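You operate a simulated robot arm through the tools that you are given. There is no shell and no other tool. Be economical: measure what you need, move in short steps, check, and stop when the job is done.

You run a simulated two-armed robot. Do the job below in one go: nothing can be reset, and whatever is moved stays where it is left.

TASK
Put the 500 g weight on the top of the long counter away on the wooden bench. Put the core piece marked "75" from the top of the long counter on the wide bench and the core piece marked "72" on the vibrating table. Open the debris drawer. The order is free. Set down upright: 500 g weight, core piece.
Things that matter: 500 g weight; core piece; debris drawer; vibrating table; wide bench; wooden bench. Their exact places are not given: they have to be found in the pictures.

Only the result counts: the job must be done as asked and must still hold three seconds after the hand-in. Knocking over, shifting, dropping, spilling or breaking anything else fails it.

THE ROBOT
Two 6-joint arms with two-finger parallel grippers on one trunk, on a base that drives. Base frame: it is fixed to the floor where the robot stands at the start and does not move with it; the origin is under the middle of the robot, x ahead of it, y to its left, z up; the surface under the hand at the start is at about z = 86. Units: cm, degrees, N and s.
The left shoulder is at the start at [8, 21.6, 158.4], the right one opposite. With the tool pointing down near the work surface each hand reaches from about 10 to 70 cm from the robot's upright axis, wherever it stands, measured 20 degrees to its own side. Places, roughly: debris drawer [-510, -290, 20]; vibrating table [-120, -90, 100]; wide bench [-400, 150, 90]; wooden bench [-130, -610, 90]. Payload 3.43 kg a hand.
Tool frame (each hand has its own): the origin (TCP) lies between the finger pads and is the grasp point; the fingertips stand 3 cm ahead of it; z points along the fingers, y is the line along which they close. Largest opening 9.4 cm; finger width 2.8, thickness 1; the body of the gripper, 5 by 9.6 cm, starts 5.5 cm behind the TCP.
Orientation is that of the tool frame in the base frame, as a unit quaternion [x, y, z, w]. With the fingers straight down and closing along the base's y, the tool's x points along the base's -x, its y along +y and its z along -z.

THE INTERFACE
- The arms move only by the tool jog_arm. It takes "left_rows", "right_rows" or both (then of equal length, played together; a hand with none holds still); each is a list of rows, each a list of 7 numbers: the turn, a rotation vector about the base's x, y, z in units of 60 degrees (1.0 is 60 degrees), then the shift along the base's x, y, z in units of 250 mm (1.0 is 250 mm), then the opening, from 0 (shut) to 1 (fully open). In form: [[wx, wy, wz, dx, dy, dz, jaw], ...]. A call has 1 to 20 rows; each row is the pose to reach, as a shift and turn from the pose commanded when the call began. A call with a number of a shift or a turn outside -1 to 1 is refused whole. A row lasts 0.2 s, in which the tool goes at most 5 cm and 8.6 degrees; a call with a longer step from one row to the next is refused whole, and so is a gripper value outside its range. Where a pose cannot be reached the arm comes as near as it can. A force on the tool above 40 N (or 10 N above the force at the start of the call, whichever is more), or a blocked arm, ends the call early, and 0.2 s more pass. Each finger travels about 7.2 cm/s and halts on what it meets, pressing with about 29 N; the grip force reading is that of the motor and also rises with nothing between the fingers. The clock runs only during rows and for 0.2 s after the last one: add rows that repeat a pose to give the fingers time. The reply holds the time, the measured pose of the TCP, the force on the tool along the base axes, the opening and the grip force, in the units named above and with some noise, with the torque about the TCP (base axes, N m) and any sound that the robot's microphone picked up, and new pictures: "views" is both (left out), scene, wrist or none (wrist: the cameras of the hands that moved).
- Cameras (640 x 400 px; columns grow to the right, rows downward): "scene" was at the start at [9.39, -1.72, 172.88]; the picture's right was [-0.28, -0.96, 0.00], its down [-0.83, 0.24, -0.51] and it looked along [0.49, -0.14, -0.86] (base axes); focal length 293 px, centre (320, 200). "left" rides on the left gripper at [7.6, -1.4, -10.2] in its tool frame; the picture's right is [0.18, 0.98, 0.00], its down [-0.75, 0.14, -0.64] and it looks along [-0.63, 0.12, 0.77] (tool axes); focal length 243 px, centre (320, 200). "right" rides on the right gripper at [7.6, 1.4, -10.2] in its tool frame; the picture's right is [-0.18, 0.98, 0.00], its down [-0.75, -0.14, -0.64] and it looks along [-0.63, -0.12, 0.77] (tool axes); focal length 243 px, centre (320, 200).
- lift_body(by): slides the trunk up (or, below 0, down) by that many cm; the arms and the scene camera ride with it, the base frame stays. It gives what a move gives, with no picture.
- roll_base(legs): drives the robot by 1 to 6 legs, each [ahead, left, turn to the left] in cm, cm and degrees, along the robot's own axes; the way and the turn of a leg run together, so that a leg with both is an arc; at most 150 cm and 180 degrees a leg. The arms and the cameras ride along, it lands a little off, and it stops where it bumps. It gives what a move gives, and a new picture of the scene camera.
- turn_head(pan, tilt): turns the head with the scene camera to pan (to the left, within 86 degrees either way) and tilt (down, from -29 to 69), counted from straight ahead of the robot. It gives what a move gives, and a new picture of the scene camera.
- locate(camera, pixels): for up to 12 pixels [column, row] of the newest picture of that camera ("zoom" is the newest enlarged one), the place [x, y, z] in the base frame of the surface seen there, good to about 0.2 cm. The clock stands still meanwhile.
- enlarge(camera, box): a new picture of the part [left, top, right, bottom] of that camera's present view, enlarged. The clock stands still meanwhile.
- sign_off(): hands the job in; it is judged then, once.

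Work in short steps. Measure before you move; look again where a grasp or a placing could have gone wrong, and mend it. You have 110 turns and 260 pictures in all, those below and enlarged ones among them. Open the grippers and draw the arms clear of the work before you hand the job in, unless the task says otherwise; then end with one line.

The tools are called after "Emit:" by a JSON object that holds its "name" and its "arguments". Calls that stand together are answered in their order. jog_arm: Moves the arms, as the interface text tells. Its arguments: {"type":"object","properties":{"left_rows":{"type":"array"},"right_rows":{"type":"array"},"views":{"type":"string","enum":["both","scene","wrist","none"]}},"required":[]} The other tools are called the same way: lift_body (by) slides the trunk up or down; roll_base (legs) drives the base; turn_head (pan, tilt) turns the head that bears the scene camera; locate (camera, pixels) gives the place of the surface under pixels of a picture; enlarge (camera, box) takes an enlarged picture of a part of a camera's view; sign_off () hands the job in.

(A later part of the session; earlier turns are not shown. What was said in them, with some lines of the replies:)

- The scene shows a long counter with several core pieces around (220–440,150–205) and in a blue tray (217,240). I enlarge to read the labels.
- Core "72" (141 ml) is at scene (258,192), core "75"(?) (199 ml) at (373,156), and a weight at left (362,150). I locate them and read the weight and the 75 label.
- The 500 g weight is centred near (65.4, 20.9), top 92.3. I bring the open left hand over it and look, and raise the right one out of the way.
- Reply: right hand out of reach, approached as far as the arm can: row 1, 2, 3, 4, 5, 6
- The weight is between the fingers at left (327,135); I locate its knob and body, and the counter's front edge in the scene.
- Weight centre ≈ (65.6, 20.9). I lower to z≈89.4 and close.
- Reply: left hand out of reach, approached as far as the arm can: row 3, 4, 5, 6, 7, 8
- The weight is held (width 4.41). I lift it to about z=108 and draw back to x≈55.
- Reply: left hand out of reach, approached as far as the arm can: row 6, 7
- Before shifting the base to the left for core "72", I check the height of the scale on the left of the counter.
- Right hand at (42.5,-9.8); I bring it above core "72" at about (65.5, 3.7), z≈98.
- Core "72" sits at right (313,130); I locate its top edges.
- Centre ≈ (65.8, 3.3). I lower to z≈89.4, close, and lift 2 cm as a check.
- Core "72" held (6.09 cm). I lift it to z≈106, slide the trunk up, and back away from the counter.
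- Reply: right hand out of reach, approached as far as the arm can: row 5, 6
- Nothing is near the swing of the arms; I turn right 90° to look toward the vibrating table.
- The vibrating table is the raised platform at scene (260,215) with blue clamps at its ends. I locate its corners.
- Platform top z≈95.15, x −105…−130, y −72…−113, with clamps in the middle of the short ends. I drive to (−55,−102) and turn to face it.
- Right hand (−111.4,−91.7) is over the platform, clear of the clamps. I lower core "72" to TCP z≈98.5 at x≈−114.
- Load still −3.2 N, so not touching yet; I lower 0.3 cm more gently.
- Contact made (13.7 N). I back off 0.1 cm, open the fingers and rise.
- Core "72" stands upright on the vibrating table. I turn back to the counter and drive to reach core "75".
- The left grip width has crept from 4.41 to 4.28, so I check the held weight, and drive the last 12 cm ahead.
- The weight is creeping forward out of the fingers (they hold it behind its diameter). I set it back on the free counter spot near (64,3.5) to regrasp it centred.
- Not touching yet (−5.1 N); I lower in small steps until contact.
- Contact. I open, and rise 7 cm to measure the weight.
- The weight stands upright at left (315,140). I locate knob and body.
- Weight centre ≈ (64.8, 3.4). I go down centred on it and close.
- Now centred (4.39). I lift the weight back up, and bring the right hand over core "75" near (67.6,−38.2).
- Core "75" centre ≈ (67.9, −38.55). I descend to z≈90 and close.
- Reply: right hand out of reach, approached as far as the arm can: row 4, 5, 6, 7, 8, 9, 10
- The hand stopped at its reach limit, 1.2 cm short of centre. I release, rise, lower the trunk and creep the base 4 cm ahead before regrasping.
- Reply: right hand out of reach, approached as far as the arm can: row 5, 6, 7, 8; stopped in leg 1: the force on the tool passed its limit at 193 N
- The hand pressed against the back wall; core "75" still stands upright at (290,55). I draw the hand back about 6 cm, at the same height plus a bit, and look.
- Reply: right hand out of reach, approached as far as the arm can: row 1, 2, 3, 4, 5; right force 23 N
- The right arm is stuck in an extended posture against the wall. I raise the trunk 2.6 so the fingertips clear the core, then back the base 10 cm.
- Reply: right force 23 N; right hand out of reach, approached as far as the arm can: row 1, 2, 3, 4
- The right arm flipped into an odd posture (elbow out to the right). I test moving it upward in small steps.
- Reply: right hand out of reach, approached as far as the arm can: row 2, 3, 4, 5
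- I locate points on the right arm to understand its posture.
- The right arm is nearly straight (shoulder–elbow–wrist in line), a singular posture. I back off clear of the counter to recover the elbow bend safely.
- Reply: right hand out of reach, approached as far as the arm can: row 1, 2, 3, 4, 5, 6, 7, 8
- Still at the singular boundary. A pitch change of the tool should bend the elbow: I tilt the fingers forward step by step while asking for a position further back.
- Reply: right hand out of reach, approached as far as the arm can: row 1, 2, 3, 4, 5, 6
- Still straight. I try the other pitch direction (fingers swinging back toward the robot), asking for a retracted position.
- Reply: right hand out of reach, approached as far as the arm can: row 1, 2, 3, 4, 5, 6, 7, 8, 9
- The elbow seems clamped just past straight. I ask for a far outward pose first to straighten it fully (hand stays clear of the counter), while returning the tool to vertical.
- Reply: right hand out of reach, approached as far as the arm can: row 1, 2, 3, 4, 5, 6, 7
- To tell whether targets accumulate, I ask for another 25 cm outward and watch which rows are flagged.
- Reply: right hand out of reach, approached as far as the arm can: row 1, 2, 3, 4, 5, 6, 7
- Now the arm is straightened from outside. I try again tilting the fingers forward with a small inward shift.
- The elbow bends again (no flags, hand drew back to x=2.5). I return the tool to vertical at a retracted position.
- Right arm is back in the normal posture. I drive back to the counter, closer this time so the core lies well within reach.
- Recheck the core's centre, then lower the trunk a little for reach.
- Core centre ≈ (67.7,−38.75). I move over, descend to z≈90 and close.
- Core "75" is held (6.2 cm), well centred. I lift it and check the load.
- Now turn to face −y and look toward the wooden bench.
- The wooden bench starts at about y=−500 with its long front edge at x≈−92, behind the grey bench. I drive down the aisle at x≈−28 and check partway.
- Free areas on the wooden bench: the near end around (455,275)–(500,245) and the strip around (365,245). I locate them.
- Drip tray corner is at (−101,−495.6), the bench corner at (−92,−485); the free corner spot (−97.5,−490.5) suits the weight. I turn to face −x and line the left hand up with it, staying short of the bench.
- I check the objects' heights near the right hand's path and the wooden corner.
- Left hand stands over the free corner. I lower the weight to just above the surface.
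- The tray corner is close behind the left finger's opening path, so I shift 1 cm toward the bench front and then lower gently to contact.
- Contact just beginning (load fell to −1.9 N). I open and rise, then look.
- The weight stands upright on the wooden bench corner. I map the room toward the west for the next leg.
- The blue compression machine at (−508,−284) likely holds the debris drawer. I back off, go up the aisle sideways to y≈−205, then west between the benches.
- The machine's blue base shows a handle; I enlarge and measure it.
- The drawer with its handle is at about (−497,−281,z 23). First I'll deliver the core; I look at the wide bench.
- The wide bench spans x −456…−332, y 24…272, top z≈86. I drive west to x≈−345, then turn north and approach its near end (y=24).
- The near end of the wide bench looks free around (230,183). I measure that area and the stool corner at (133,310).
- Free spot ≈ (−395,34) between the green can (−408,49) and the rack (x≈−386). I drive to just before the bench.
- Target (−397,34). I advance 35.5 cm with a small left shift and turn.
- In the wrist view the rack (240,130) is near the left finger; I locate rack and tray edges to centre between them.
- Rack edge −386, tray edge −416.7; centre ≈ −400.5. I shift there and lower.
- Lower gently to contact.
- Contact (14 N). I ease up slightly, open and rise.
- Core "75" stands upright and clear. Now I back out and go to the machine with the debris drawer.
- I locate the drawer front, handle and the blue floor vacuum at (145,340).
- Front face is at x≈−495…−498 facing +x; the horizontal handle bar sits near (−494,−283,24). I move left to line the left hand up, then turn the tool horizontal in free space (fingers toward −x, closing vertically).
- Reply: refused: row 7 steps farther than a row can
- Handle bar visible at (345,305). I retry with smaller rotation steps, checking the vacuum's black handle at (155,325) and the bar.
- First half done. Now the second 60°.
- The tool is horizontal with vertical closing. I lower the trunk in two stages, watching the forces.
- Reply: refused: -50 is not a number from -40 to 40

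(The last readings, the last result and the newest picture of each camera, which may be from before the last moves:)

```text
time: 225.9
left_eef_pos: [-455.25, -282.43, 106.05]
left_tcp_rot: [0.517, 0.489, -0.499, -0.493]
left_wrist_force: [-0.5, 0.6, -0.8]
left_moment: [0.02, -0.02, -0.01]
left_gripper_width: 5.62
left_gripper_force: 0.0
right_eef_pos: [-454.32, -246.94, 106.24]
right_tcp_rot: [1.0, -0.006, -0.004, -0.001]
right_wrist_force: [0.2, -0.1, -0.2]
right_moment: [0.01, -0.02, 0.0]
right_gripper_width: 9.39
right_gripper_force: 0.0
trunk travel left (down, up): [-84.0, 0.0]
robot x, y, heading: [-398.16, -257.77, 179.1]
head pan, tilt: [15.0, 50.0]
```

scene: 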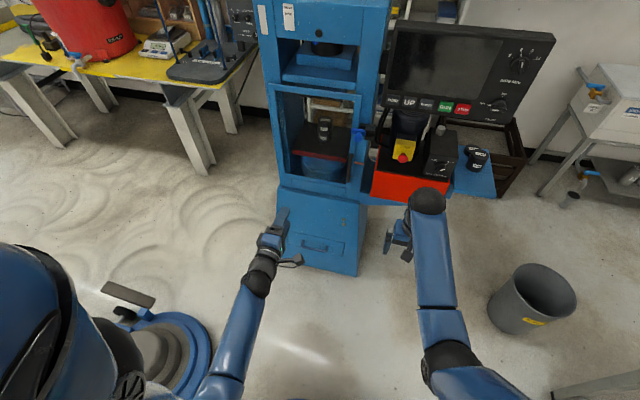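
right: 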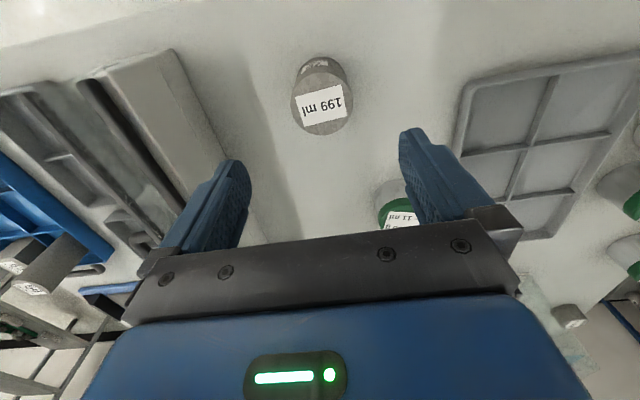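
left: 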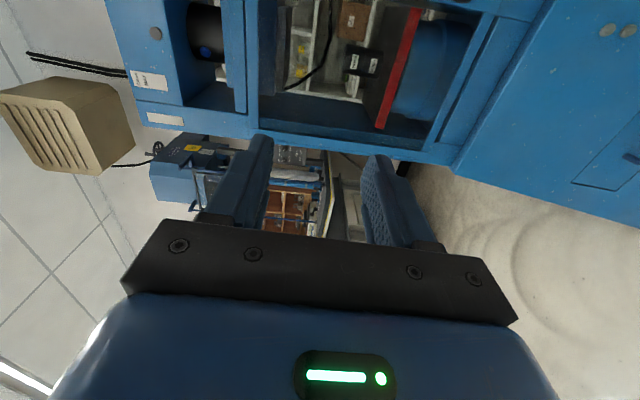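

Lower in steps of 40 cm.

Emit:
{"name": "lift_body", "arguments": {"by": -40}}

Emit:
{"name": "turn_head", "arguments": {"pan": 15, "tilt": 45}}

```text
time: 229.8
left_eef_pos: [-455.24, -282.35, 66.0]
left_tcp_rot: [0.517, 0.489, -0.499, -0.495]
left_wrist_force: [0.2, 0.2, -0.4]
left_moment: [-0.01, 0.01, -0.03]
left_gripper_width: 5.65
left_gripper_force: 0.1
right_eef_pos: [-454.19, -246.81, 66.35]
right_tcp_rot: [1.0, -0.006, -0.004, -0.001]
right_wrist_force: [-0.1, -0.3, -0.3]
right_moment: [0.02, -0.02, 0.02]
right_gripper_width: 9.39
right_gripper_force: 0.1
trunk travel left (down, up): [-44.0, 40.0]
robot x, y, heading: [-398.32, -257.78, 179.1]
head pan, tilt: [15.0, 50.0]
```

```text
time: 230.4
left_eef_pos: [-455.21, -282.36, 66.03]
left_tcp_rot: [0.517, 0.489, -0.499, -0.494]
left_wrist_force: [0.1, 0.0, -0.4]
left_moment: [0.01, -0.01, 0.05]
left_gripper_width: 5.67
left_gripper_force: 0.1
right_eef_pos: [-454.35, -246.9, 66.37]
right_tcp_rot: [1.0, -0.006, -0.004, -0.001]
right_wrist_force: [0.0, 0.4, -0.4]
right_moment: [-0.01, -0.01, 0.0]
right_gripper_width: 9.4
right_gripper_force: 0.0
trunk travel left (down, up): [-44.0, 40.0]
robot x, y, heading: [-398.12, -257.85, 179.2]
head pan, tilt: [15.0, 45.0]
```

scene: 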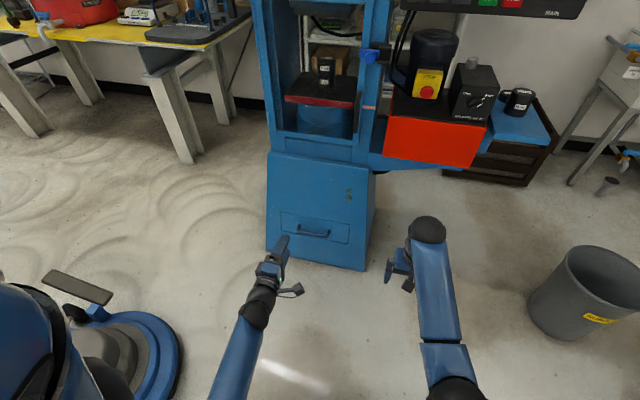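

Clear view of the handle at (312,230). I measure the bar precisely, then lower further.

Emit:
{"name": "enlarge", "arguments": {"camera": "scene", "box": [264, 195, 368, 260]}}

Emit:
{"name": "locate", "arguments": {"camera": "scene", "pixels": [[313, 233], [304, 231], [324, 235], [299, 226], [329, 231], [312, 225], [313, 240], [283, 222], [349, 235]]}}

Emit:
{"name": "lift_body", "arguments": {"by": -30}}

```text
6.15 times, centred on (316, 228) of scene
```

zoom: 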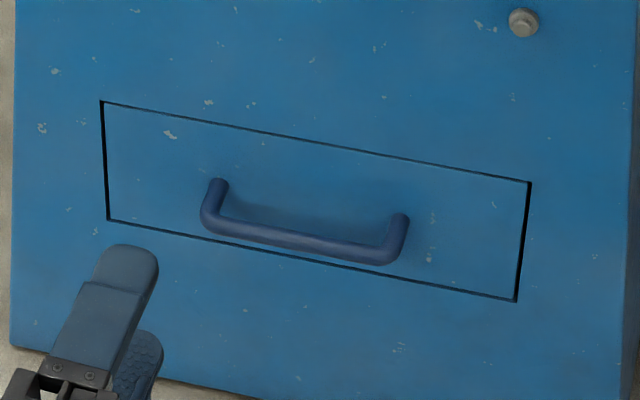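

```text
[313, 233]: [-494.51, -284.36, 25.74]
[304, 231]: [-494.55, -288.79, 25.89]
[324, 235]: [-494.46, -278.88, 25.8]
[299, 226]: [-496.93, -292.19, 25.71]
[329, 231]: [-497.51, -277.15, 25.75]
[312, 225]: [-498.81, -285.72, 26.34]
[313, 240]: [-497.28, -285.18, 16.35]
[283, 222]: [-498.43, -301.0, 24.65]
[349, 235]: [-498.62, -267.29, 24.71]
```

```text
time: 233.4
left_eef_pos: [-455.2, -282.45, 36.17]
left_tcp_rot: [0.517, 0.489, -0.499, -0.495]
left_wrist_force: [0.4, 0.3, 0.2]
left_moment: [-0.05, -0.02, -0.02]
left_gripper_width: 5.65
left_gripper_force: 0.0
right_eef_pos: [-454.3, -246.88, 36.26]
right_tcp_rot: [1.0, -0.006, -0.005, -0.001]
right_wrist_force: [0.4, -0.7, 0.1]
right_moment: [-0.01, 0.0, 0.0]
right_gripper_width: 9.4
right_gripper_force: 0.0
trunk travel left (down, up): [-14.0, 70.0]
robot x, y, heading: [-398.59, -257.82, 179.0]
head pan, tilt: [15.0, 45.0]
```

Bar is at x≈−495, z≈25.3, y −277…−292; face at −498.5. I lower the last 10.8 cm, and draw the right hand back and outward so it won't touch the machine.

Emit:
{"name": "lift_body", "arguments": {"by": -10.8}}

Emit:
{"name": "jog_arm", "arguments": {"left_rows": [[0, 0, 0, 0, -0.04, 0, 0.6], [0, 0, 0, 0, -0.08, 0, 0.6], [0, 0, 0, 0, -0.08, 0, 0.6], [0, 0, 0, 0, -0.08, 0, 0.6]], "right_rows": [[0, 0, 0, 0.1, 0.08, 0, 0.6], [0, 0, 0, 0.2, 0.16, 0, 0.6], [0, 0, 0, 0.3, 0.24, 0, 0.6], [0, 0, 0, 0.36, 0.3, 0, 0.6]], "views": "wrist"}}

```text
time: 234.8
left_eef_pos: [-455.09, -282.42, 30.33]
left_tcp_rot: [-0.506, -0.471, 0.522, 0.5]
left_wrist_force: [0.2, 0.6, -0.5]
left_moment: [0.01, 0.01, -0.02]
left_gripper_width: 5.64
left_gripper_force: 0.1
right_eef_pos: [-453.98, -246.61, 28.01]
right_tcp_rot: [1.0, -0.006, -0.015, 0.007]
right_wrist_force: [-0.2, -0.5, 0.2]
right_moment: [0.0, 0.03, 0.02]
right_gripper_width: 9.39
right_gripper_force: 0.1
trunk travel left (down, up): [-3.2, 80.8]
robot x, y, heading: [-398.5, -257.38, 179.3]
head pan, tilt: [15.0, 45.0]
```

```text
time: 236.0
left_eef_pos: [-455.33, -283.56, 30.69]
left_tcp_rot: [-0.51, -0.462, 0.523, 0.503]
left_wrist_force: [0.0, 0.0, -0.2]
left_moment: [0.02, 0.01, -0.02]
left_gripper_width: 5.62
left_gripper_force: 0.1
right_eef_pos: [-445.04, -239.13, 26.27]
right_tcp_rot: [1.0, -0.006, -0.014, 0.012]
right_wrist_force: [0.0, 0.5, 0.3]
right_moment: [0.03, -0.04, -0.02]
right_gripper_width: 5.66
right_gripper_force: 0.1
right hand out of reach, approached as far as the arm can: row 4
trunk travel left (down, up): [-3.2, 80.8]
robot x, y, heading: [-398.0, -257.9, 179.4]
head pan, tilt: [15.0, 45.0]
stopped in row 4 (left hand): the arm was blocked; the commanded pose is now the measured one
```

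right: 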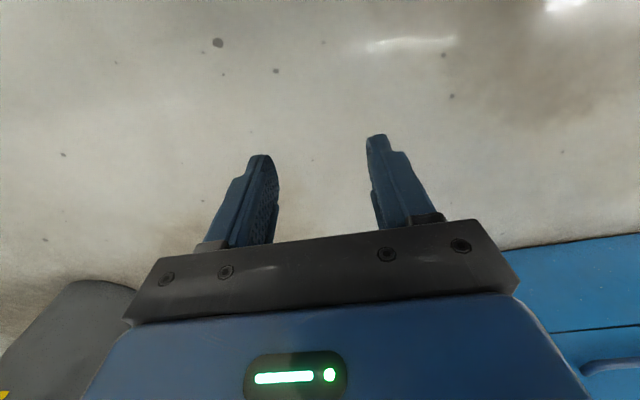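
left: 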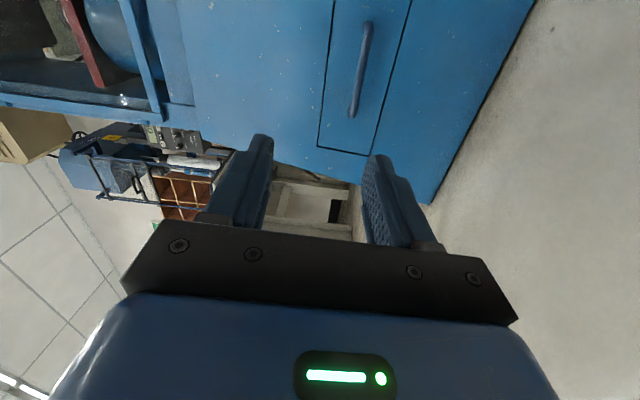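

The elbows rest on the robot's own base at this trunk height. I raise the trunk 10.8 cm again and reach the bar with the arm, pitching the fingers 30° downward.

Emit:
{"name": "lift_body", "arguments": {"by": 10.8}}

Emit:
{"name": "jog_arm", "arguments": {"left_rows": [[0, -0.1, 0, 0, -0.01, -0.1, 0.6], [0, -0.2, 0, 0, -0.02, -0.2, 0.6], [0, -0.3, 0, 0, -0.02, -0.3, 0.6], [0, -0.4, 0, 0, -0.02, -0.4, 0.6], [0, -0.5, 0, 0, -0.02, -0.5, 0.6], [0, -0.5, 0, 0, -0.02, -0.6, 0.6], [0, -0.5, 0, 0, -0.02, -0.6, 0.6]]}}

```text
time: 237.4
left_eef_pos: [-455.64, -284.41, 37.81]
left_tcp_rot: [0.51, 0.479, -0.51, -0.501]
left_wrist_force: [0.1, 0.0, 0.2]
left_moment: [-0.03, 0.01, 0.03]
left_gripper_width: 5.62
left_gripper_force: 0.0
right_eef_pos: [-445.43, -239.33, 35.51]
right_tcp_rot: [1.0, -0.006, -0.005, -0.001]
right_wrist_force: [-0.1, 0.9, 0.3]
right_moment: [0.0, -0.01, 0.01]
right_gripper_width: 5.65
right_gripper_force: 0.1
trunk travel left (down, up): [-14.0, 70.0]
robot x, y, heading: [-398.39, -257.6, 178.9]
head pan, tilt: [15.0, 45.0]
```

```text
time: 239.0
left_eef_pos: [-455.59, -284.86, 22.69]
left_tcp_rot: [0.626, 0.592, -0.359, -0.36]
left_wrist_force: [0.0, 0.1, -0.8]
left_moment: [0.0, 0.01, 0.01]
left_gripper_width: 5.61
left_gripper_force: 0.0
right_eef_pos: [-445.41, -239.46, 35.63]
right_tcp_rot: [1.0, -0.006, -0.006, -0.001]
right_wrist_force: [0.6, -0.5, -0.1]
right_moment: [-0.01, 0.0, 0.0]
right_gripper_width: 5.63
right_gripper_force: 0.1
trunk travel left (down, up): [-14.0, 70.0]
robot x, y, heading: [-398.48, -257.75, 179.1]
head pan, tilt: [15.0, 45.0]
```

scene: 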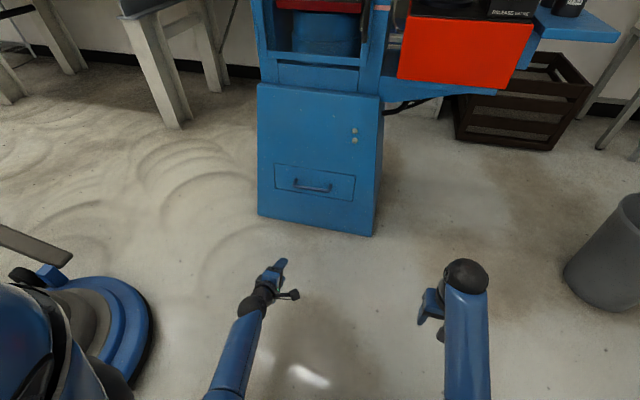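
left: 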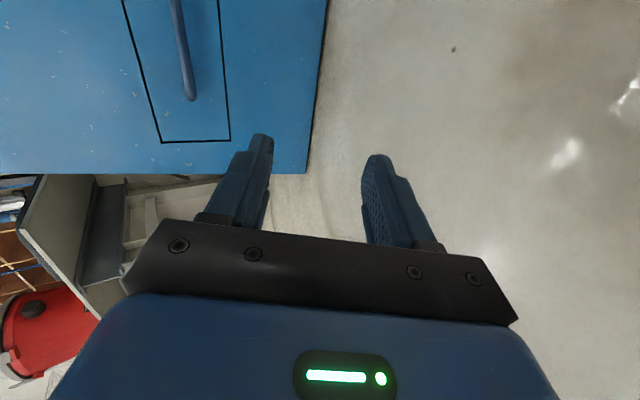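

The tool is pitched 29° down. I raise it 8 cm and draw it back 8 cm, then drive ahead 37 cm to bring it just in front of the handle.

Emit:
{"name": "jog_arm", "arguments": {"left_rows": [[0, 0, 0, 0.1, 0, 0.1, 0.45], [0, 0, 0, 0.2, 0, 0.2, 0.45], [0, 0, 0, 0.3, 0.01, 0.3, 0.45], [0, 0, 0, 0.32, 0.01, 0.325, 0.45], [0, 0, 0, 0.32, 0.01, 0.325, 0.45]], "views": "none"}}

Emit:
{"name": "roll_base", "arguments": {"legs": [[37, 0, 0.8]]}}

Emit:
{"name": "jog_arm", "arguments": {"left_rows": [[0, 0, 0, 0, 0, 0, 0.45]], "views": "wrist"}}

```text
time: 240.2
left_eef_pos: [-447.63, -284.5, 31.16]
left_tcp_rot: [0.625, 0.592, -0.359, -0.36]
left_wrist_force: [-0.4, 0.6, 0.0]
left_moment: [0.0, -0.02, 0.02]
left_gripper_width: 4.21
left_gripper_force: 0.1
right_eef_pos: [-445.24, -239.41, 35.57]
right_tcp_rot: [1.0, -0.006, -0.005, -0.001]
right_wrist_force: [-0.3, -0.5, -0.5]
right_moment: [0.03, -0.02, -0.03]
right_gripper_width: 5.64
right_gripper_force: 0.0
trunk travel left (down, up): [-14.0, 70.0]
robot x, y, heading: [-398.44, -257.61, 179.3]
head pan, tilt: [15.0, 45.0]
```

```text
time: 242.6
left_eef_pos: [-485.27, -284.51, 31.19]
left_tcp_rot: [0.623, 0.595, -0.359, -0.358]
left_wrist_force: [0.0, 0.4, -0.4]
left_moment: [-0.01, 0.04, -0.03]
left_gripper_width: 4.23
left_gripper_force: 0.1
right_eef_pos: [-483.28, -239.39, 35.51]
right_tcp_rot: [1.0, -0.002, -0.004, -0.001]
right_wrist_force: [-0.7, -0.4, -0.3]
right_moment: [0.02, -0.02, -0.01]
right_gripper_width: 5.65
right_gripper_force: 0.0
trunk travel left (down, up): [-14.0, 70.0]
robot x, y, heading: [-436.28, -257.0, 179.7]
head pan, tilt: [15.0, 45.0]
```

scene: 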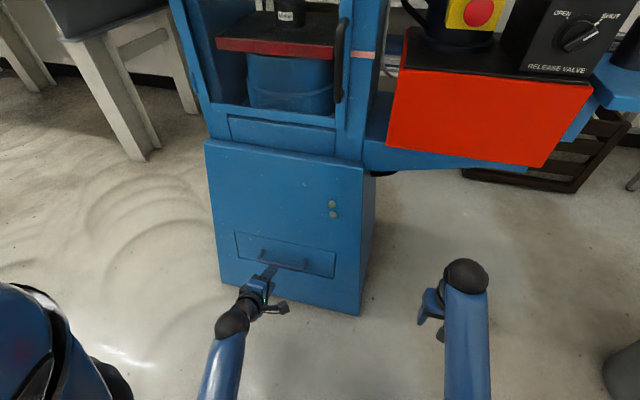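

```text
time: 243.0
left_eef_pos: [-485.33, -284.51, 31.14]
left_tcp_rot: [0.623, 0.595, -0.361, -0.358]
left_wrist_force: [0.2, 0.0, -0.1]
left_moment: [0.01, -0.01, 0.02]
left_gripper_width: 4.26
left_gripper_force: 0.0
right_eef_pos: [-483.32, -239.3, 35.55]
right_tcp_rot: [1.0, -0.002, -0.005, -0.001]
right_wrist_force: [0.3, 0.1, -0.6]
right_moment: [0.0, 0.02, 0.02]
right_gripper_width: 5.65
right_gripper_force: 0.0
trunk travel left (down, up): [-14.0, 70.0]
robot x, y, heading: [-436.39, -257.31, 179.8]
head pan, tilt: [15.0, 45.0]
```

left: 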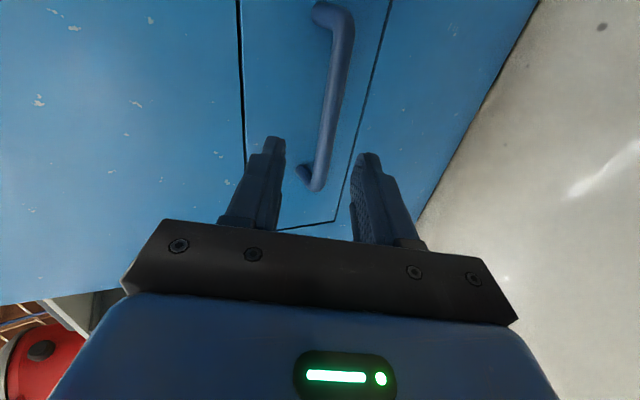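

The bar runs between the fingers, (335,60)–(318,185). I locate it from the wrist camera.

Emit:
{"name": "locate", "arguments": {"camera": "left", "pixels": [[340, 60], [333, 100], [325, 150], [316, 188], [300, 130]]}}

```text
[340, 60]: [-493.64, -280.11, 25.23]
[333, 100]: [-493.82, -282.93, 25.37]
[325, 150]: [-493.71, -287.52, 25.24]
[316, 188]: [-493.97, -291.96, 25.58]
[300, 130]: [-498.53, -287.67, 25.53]
```

Bar centre ≈ (−494.3,−285,25.3). I advance along the finger direction and close on the bar.

Emit:
{"name": "jog_arm", "arguments": {"left_rows": [[0, 0, 0, -0.08, 0, -0.053, 0.45], [0, 0, 0, -0.16, 0, -0.106, 0.45], [0, 0, 0, -0.24, 0, -0.16, 0.45], [0, 0, 0, -0.29, 0, -0.195, 0.45], [0, 0, 0, -0.328, 0, -0.218, 0.45], [0, 0, 0, -0.328, 0, -0.218, 0.45], [0, 0, 0, -0.328, 0, -0.218, 0.2], [0, 0, 0, -0.328, 0, -0.218, 0], [0, 0, 0, -0.328, 0, -0.218, 0]]}}

```text
time: 245.0
left_eef_pos: [-493.57, -284.59, 25.55]
left_tcp_rot: [0.622, 0.596, -0.359, -0.359]
left_wrist_force: [1.1, 1.4, -3.8]
left_moment: [1.02, -0.05, 0.84]
left_gripper_width: 1.66
left_gripper_force: 45.5
right_eef_pos: [-483.23, -239.41, 35.58]
right_tcp_rot: [1.0, -0.003, -0.005, -0.001]
right_wrist_force: [0.1, 0.7, -0.1]
right_moment: [-0.01, -0.01, 0.03]
right_gripper_width: 5.64
right_gripper_force: 0.0
trunk travel left (down, up): [-14.0, 70.0]
robot x, y, heading: [-436.1, -257.54, 179.9]
head pan, tilt: [15.0, 45.0]
```

scene: 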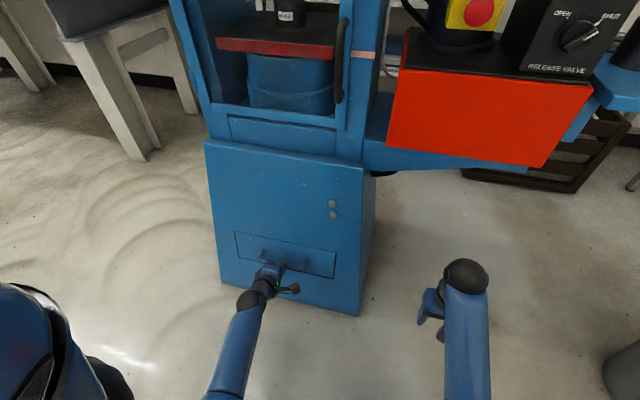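
left: 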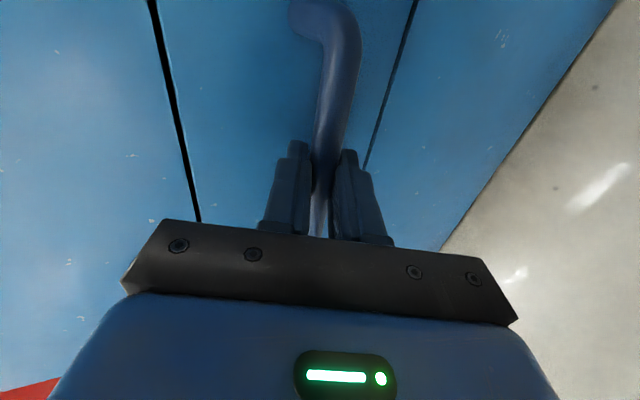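

The bar is gripped (1.66 cm). I pull straight +x in slow steps.

Emit:
{"name": "jog_arm", "arguments": {"left_rows": [[0, 0, 0, 0.04, 0, 0, 0], [0, 0, 0, 0.1, 0, 0, 0], [0, 0, 0, 0.16, 0, 0, 0], [0, 0, 0, 0.22, 0, 0, 0], [0, 0, 0, 0.28, 0, 0, 0], [0, 0, 0, 0.34, 0, 0, 0], [0, 0, 0, 0.4, 0, 0, 0], [0, 0, 0, 0.4, 0, 0, 0]]}}

```text
time: 246.8
left_eef_pos: [-483.44, -284.57, 25.55]
left_tcp_rot: [0.623, 0.595, -0.36, -0.359]
left_wrist_force: [2.0, 8.5, -1.5]
left_moment: [1.01, -0.02, 0.78]
left_gripper_width: 1.66
left_gripper_force: 44.9
right_eef_pos: [-483.42, -239.32, 35.46]
right_tcp_rot: [1.0, -0.002, -0.005, -0.001]
right_wrist_force: [0.4, -0.4, 0.5]
right_moment: [-0.02, 0.0, -0.02]
right_gripper_width: 5.65
right_gripper_force: 0.0
trunk travel left (down, up): [-14.0, 70.0]
robot x, y, heading: [-436.1, -257.58, 179.8]
head pan, tilt: [15.0, 45.0]
```

scene: 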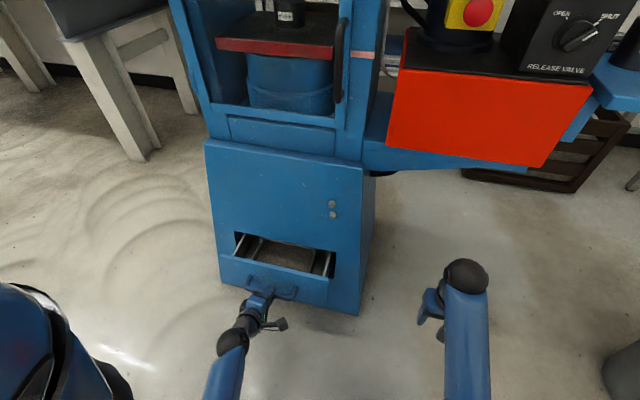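
left: 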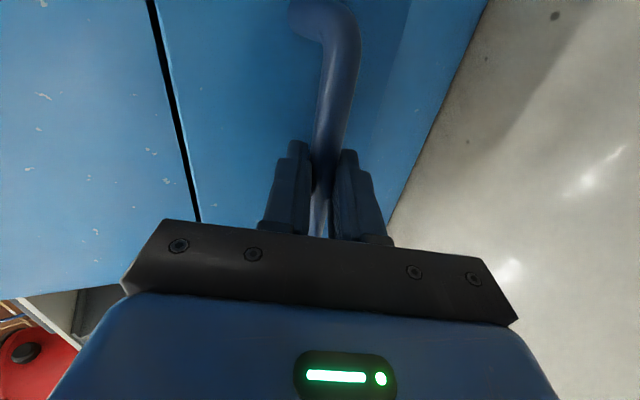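

The drawer slid open 10 cm. I keep pulling by backing the base.

Emit:
{"name": "roll_base", "arguments": {"legs": [[-10, 0, 0]]}}

```text
time: 248.5
left_eef_pos: [-473.59, -284.57, 25.48]
left_tcp_rot: [0.621, 0.597, -0.357, -0.361]
left_wrist_force: [0.1, 2.1, 2.6]
left_moment: [1.21, 0.03, 0.73]
left_gripper_width: 1.59
left_gripper_force: 45.4
right_eef_pos: [-473.71, -239.38, 35.73]
right_tcp_rot: [1.0, -0.002, -0.006, -0.001]
right_wrist_force: [-0.8, 0.8, 0.0]
right_moment: [-0.01, 0.02, -0.02]
right_gripper_width: 5.64
right_gripper_force: 0.0
trunk travel left (down, up): [-14.0, 70.0]
robot x, y, heading: [-426.61, -257.22, 179.7]
head pan, tilt: [15.0, 45.0]
stopped in leg 1: the force on the tool passed its limit at 41 N (the readings are from after the stop); the commanded pose is now the measured one
```

scene: 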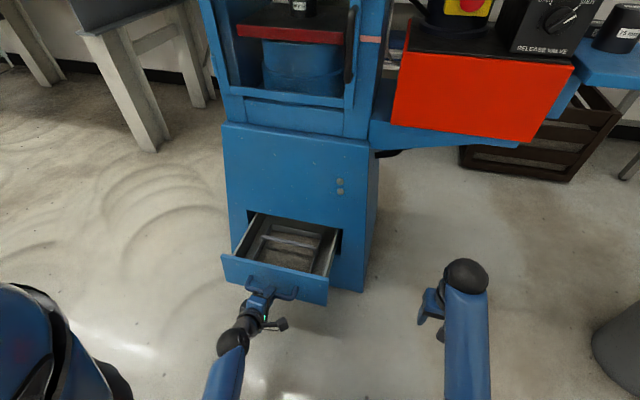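

Open 20 cm; the force limit tripped. I pull 3 cm more by arm to see whether it is at its stop.

Emit:
{"name": "jog_arm", "arguments": {"left_rows": [[0, 0, 0, 0.02, 0, 0, 0], [0, 0, 0, 0.05, 0, 0, 0], [0, 0, 0, 0.08, 0, 0, 0], [0, 0, 0, 0.12, 0, 0, 0], [0, 0, 0, 0.12, 0, 0, 0]], "views": "scene"}}

```text
time: 249.7
left_eef_pos: [-470.65, -284.51, 25.52]
left_tcp_rot: [0.621, 0.597, -0.359, -0.359]
left_wrist_force: [-0.1, -19.1, 0.9]
left_moment: [1.04, 0.01, 0.76]
left_gripper_width: 1.63
left_gripper_force: 45.4
right_eef_pos: [-473.71, -239.58, 35.51]
right_tcp_rot: [1.0, -0.003, -0.007, -0.001]
right_wrist_force: [0.0, -0.3, 0.6]
right_moment: [0.04, -0.01, 0.0]
right_gripper_width: 5.65
right_gripper_force: 0.1
trunk travel left (down, up): [-14.0, 70.0]
robot x, y, heading: [-426.44, -257.28, 179.9]
head pan, tilt: [15.0, 45.0]
```

scene: 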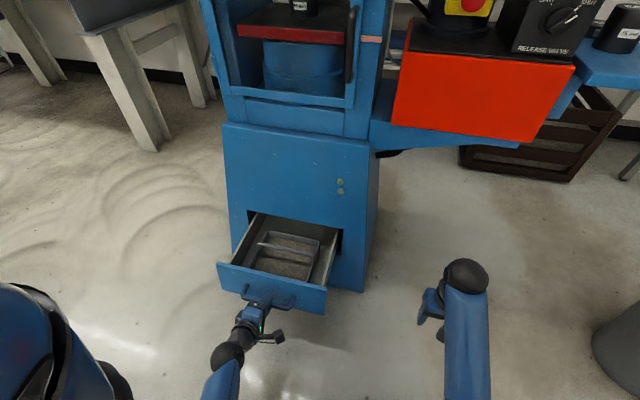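

Only a sideways force built up; it still slides. I ease a bit toward −y and pull 6 cm further.

Emit:
{"name": "jog_arm", "arguments": {"left_rows": [[0, 0, 0, 0.02, -0.01, 0, 0], [0, 0, 0, 0.06, -0.015, 0, 0], [0, 0, 0, 0.1, -0.015, 0, 0], [0, 0, 0, 0.14, -0.015, 0, 0], [0, 0, 0, 0.18, -0.015, 0, 0], [0, 0, 0, 0.22, -0.015, 0, 0], [0, 0, 0, 0.22, -0.015, 0, 0]], "views": "scene"}}

```text
time: 250.7
left_eef_pos: [-468.66, -284.57, 25.62]
left_tcp_rot: [0.632, 0.583, -0.356, -0.367]
left_wrist_force: [1.7, -17.3, -21.9]
left_moment: [0.47, -0.28, 1.89]
left_gripper_width: 1.69
left_gripper_force: 45.4
right_eef_pos: [-473.72, -239.63, 35.51]
right_tcp_rot: [1.0, -0.001, -0.005, -0.002]
right_wrist_force: [-0.2, 0.8, -1.0]
right_moment: [0.02, 0.0, -0.02]
right_gripper_width: 5.66
right_gripper_force: 0.0
trunk travel left (down, up): [-14.0, 70.0]
robot x, y, heading: [-426.72, -257.39, 180.1]
head pan, tilt: [15.0, 45.0]
stopped in row 5 (left hand): the force on the tool passed its limit at 48 N (the readings are from after the stop); the commanded pose is now the measured one
```

scene: 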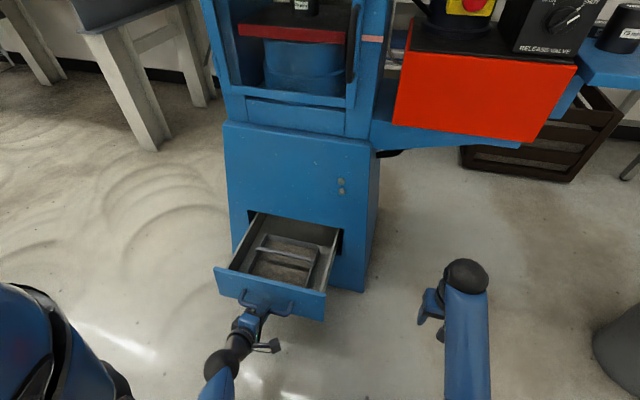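

Open ~25 cm; the arm may be cramped. I try the base backward a few cm more.

Emit:
{"name": "roll_base", "arguments": {"legs": [[-6, 0, 0]]}}

```text
time: 251.7
left_eef_pos: [-464.98, -284.49, 25.51]
left_tcp_rot: [0.631, 0.584, -0.356, -0.366]
left_wrist_force: [1.8, -5.2, -8.6]
left_moment: [1.16, -0.03, 0.99]
left_gripper_width: 1.71
left_gripper_force: 44.8
right_eef_pos: [-470.0, -239.76, 35.58]
right_tcp_rot: [1.0, -0.001, -0.006, -0.002]
right_wrist_force: [0.0, -0.3, 0.6]
right_moment: [0.01, -0.01, 0.0]
right_gripper_width: 5.67
right_gripper_force: 0.2
trunk travel left (down, up): [-14.0, 70.0]
robot x, y, heading: [-422.64, -257.01, 179.7]
head pan, tilt: [15.0, 45.0]
stopped in leg 1: the force on the tool passed its limit at 42 N (the readings are from after the stop); the commanded pose is now the measured one
```

scene: 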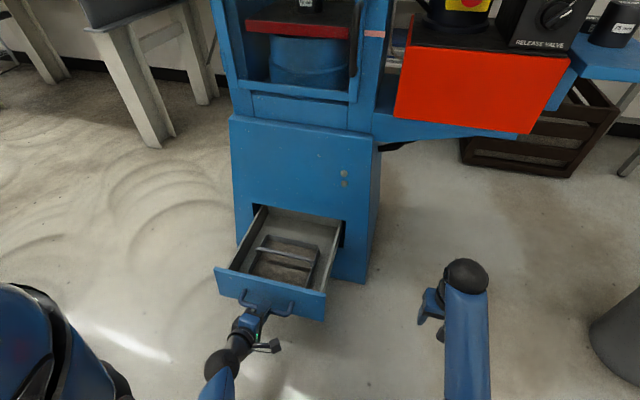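

Now 29 cm open. Once more to see if it reaches its end stop.

Emit:
{"name": "roll_base", "arguments": {"legs": [[-5, 0, 0]]}}

```text
time: 252.7
left_eef_pos: [-462.1, -284.69, 26.55]
left_tcp_rot: [0.63, 0.577, -0.365, -0.37]
left_wrist_force: [-0.2, 0.0, -0.3]
left_moment: [-0.04, -0.04, 0.02]
left_gripper_width: 0.0
left_gripper_force: 33.6
right_eef_pos: [-466.0, -239.45, 35.56]
right_tcp_rot: [1.0, -0.003, -0.006, -0.001]
right_wrist_force: [0.1, 1.0, 0.1]
right_moment: [0.0, -0.04, 0.0]
right_gripper_width: 5.64
right_gripper_force: 0.1
trunk travel left (down, up): [-14.0, 70.0]
robot x, y, heading: [-419.16, -257.27, 179.6]
head pan, tilt: [15.0, 45.0]
stopped in leg 1: the force on the tool passed its limit at 111 N (the readings are from after the stop); the commanded pose is now the measured one
```

scene: 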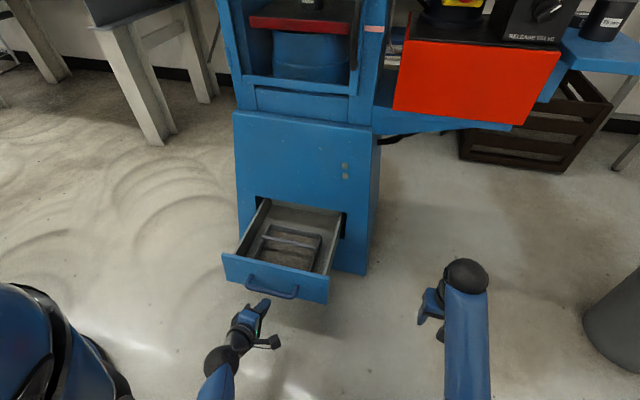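

The drawer hit its end stop and the fingers slipped off the bar: fully open. I back away, open the gripper, and verify the drawer and the machine.

Emit:
{"name": "roll_base", "arguments": {"legs": [[-20, -15, 0]]}}

Emit:
{"name": "jog_arm", "arguments": {"left_rows": [[0, 0, 0, 0, 0, 0, 0.4], [0, 0, 0, 0, 0, 0, 0.8], [0, 0, 0, 0, 0, 0, 1], [0, 0, 0, 0, 0, 0, 1]], "right_rows": [[0, 0, 0, 0, 0, 0, 0.8], [0, 0, 0, 0, 0, 0, 1], [0, 0, 0, 0, 0, 0, 1], [0, 0, 0, 0, 0, 0, 1]], "views": "scene"}}

Emit:
{"name": "locate", "arguments": {"camera": "scene", "pixels": [[275, 262], [240, 130], [250, 200], [370, 240], [375, 125]]}}

```text
time: 254.5
left_eef_pos: [-441.85, -269.88, 26.51]
left_tcp_rot: [0.63, 0.577, -0.365, -0.37]
left_wrist_force: [-0.2, -0.3, 0.5]
left_moment: [0.02, 0.0, 0.0]
left_gripper_width: 0.0
left_gripper_force: 33.1
right_eef_pos: [-445.91, -224.87, 35.62]
right_tcp_rot: [1.0, -0.004, -0.006, -0.001]
right_wrist_force: [0.1, -0.3, 0.0]
right_moment: [0.01, -0.02, -0.05]
right_gripper_width: 5.64
right_gripper_force: 0.1
trunk travel left (down, up): [-14.0, 70.0]
robot x, y, heading: [-398.61, -242.78, 179.5]
head pan, tilt: [15.0, 45.0]
```

scene: 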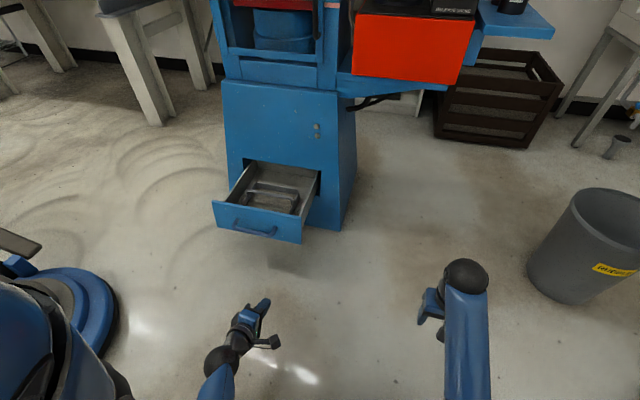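

```text
time: 255.5
left_eef_pos: [-441.71, -270.0, 26.5]
left_tcp_rot: [0.629, 0.577, -0.366, -0.371]
left_wrist_force: [-0.5, 0.6, 0.1]
left_moment: [0.03, -0.05, -0.01]
left_gripper_width: 9.38
left_gripper_force: 0.1
right_eef_pos: [-445.82, -224.75, 35.65]
right_tcp_rot: [1.0, -0.003, -0.006, -0.001]
right_wrist_force: [0.0, -0.2, -0.9]
right_moment: [-0.02, -0.01, -0.01]
right_gripper_width: 9.4
right_gripper_force: 0.0
trunk travel left (down, up): [-14.0, 70.0]
robot x, y, heading: [-398.69, -242.84, 179.3]
head pan, tilt: [15.0, 45.0]
```

scene: 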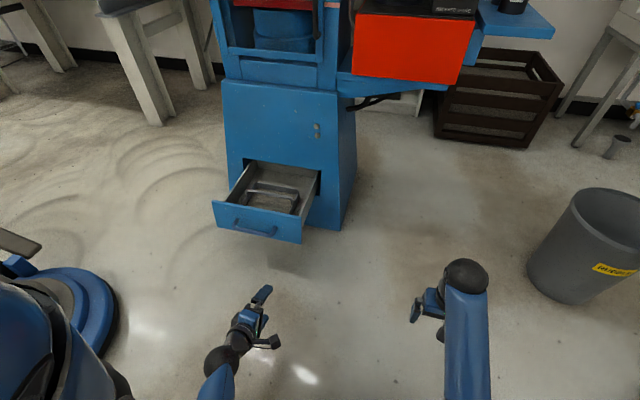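

```text
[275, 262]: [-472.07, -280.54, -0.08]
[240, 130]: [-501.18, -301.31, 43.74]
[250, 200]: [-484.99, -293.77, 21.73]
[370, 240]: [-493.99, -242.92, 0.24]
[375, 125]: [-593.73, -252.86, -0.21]
```

The drawer stands fully open, the machine has not moved, both grippers are open and clear, and all three pieces stand where they were asked for. I hand in.

Emit:
{"name": "sign_off", "arguments": {}}

```text
The job is handed in.
```

The job is handed in: the 500 g weight stands upright on the wooden bench, core "75" upright on the wide bench and core "72" upright on the vibrating table, and the debris drawer is pulled out to its stop.
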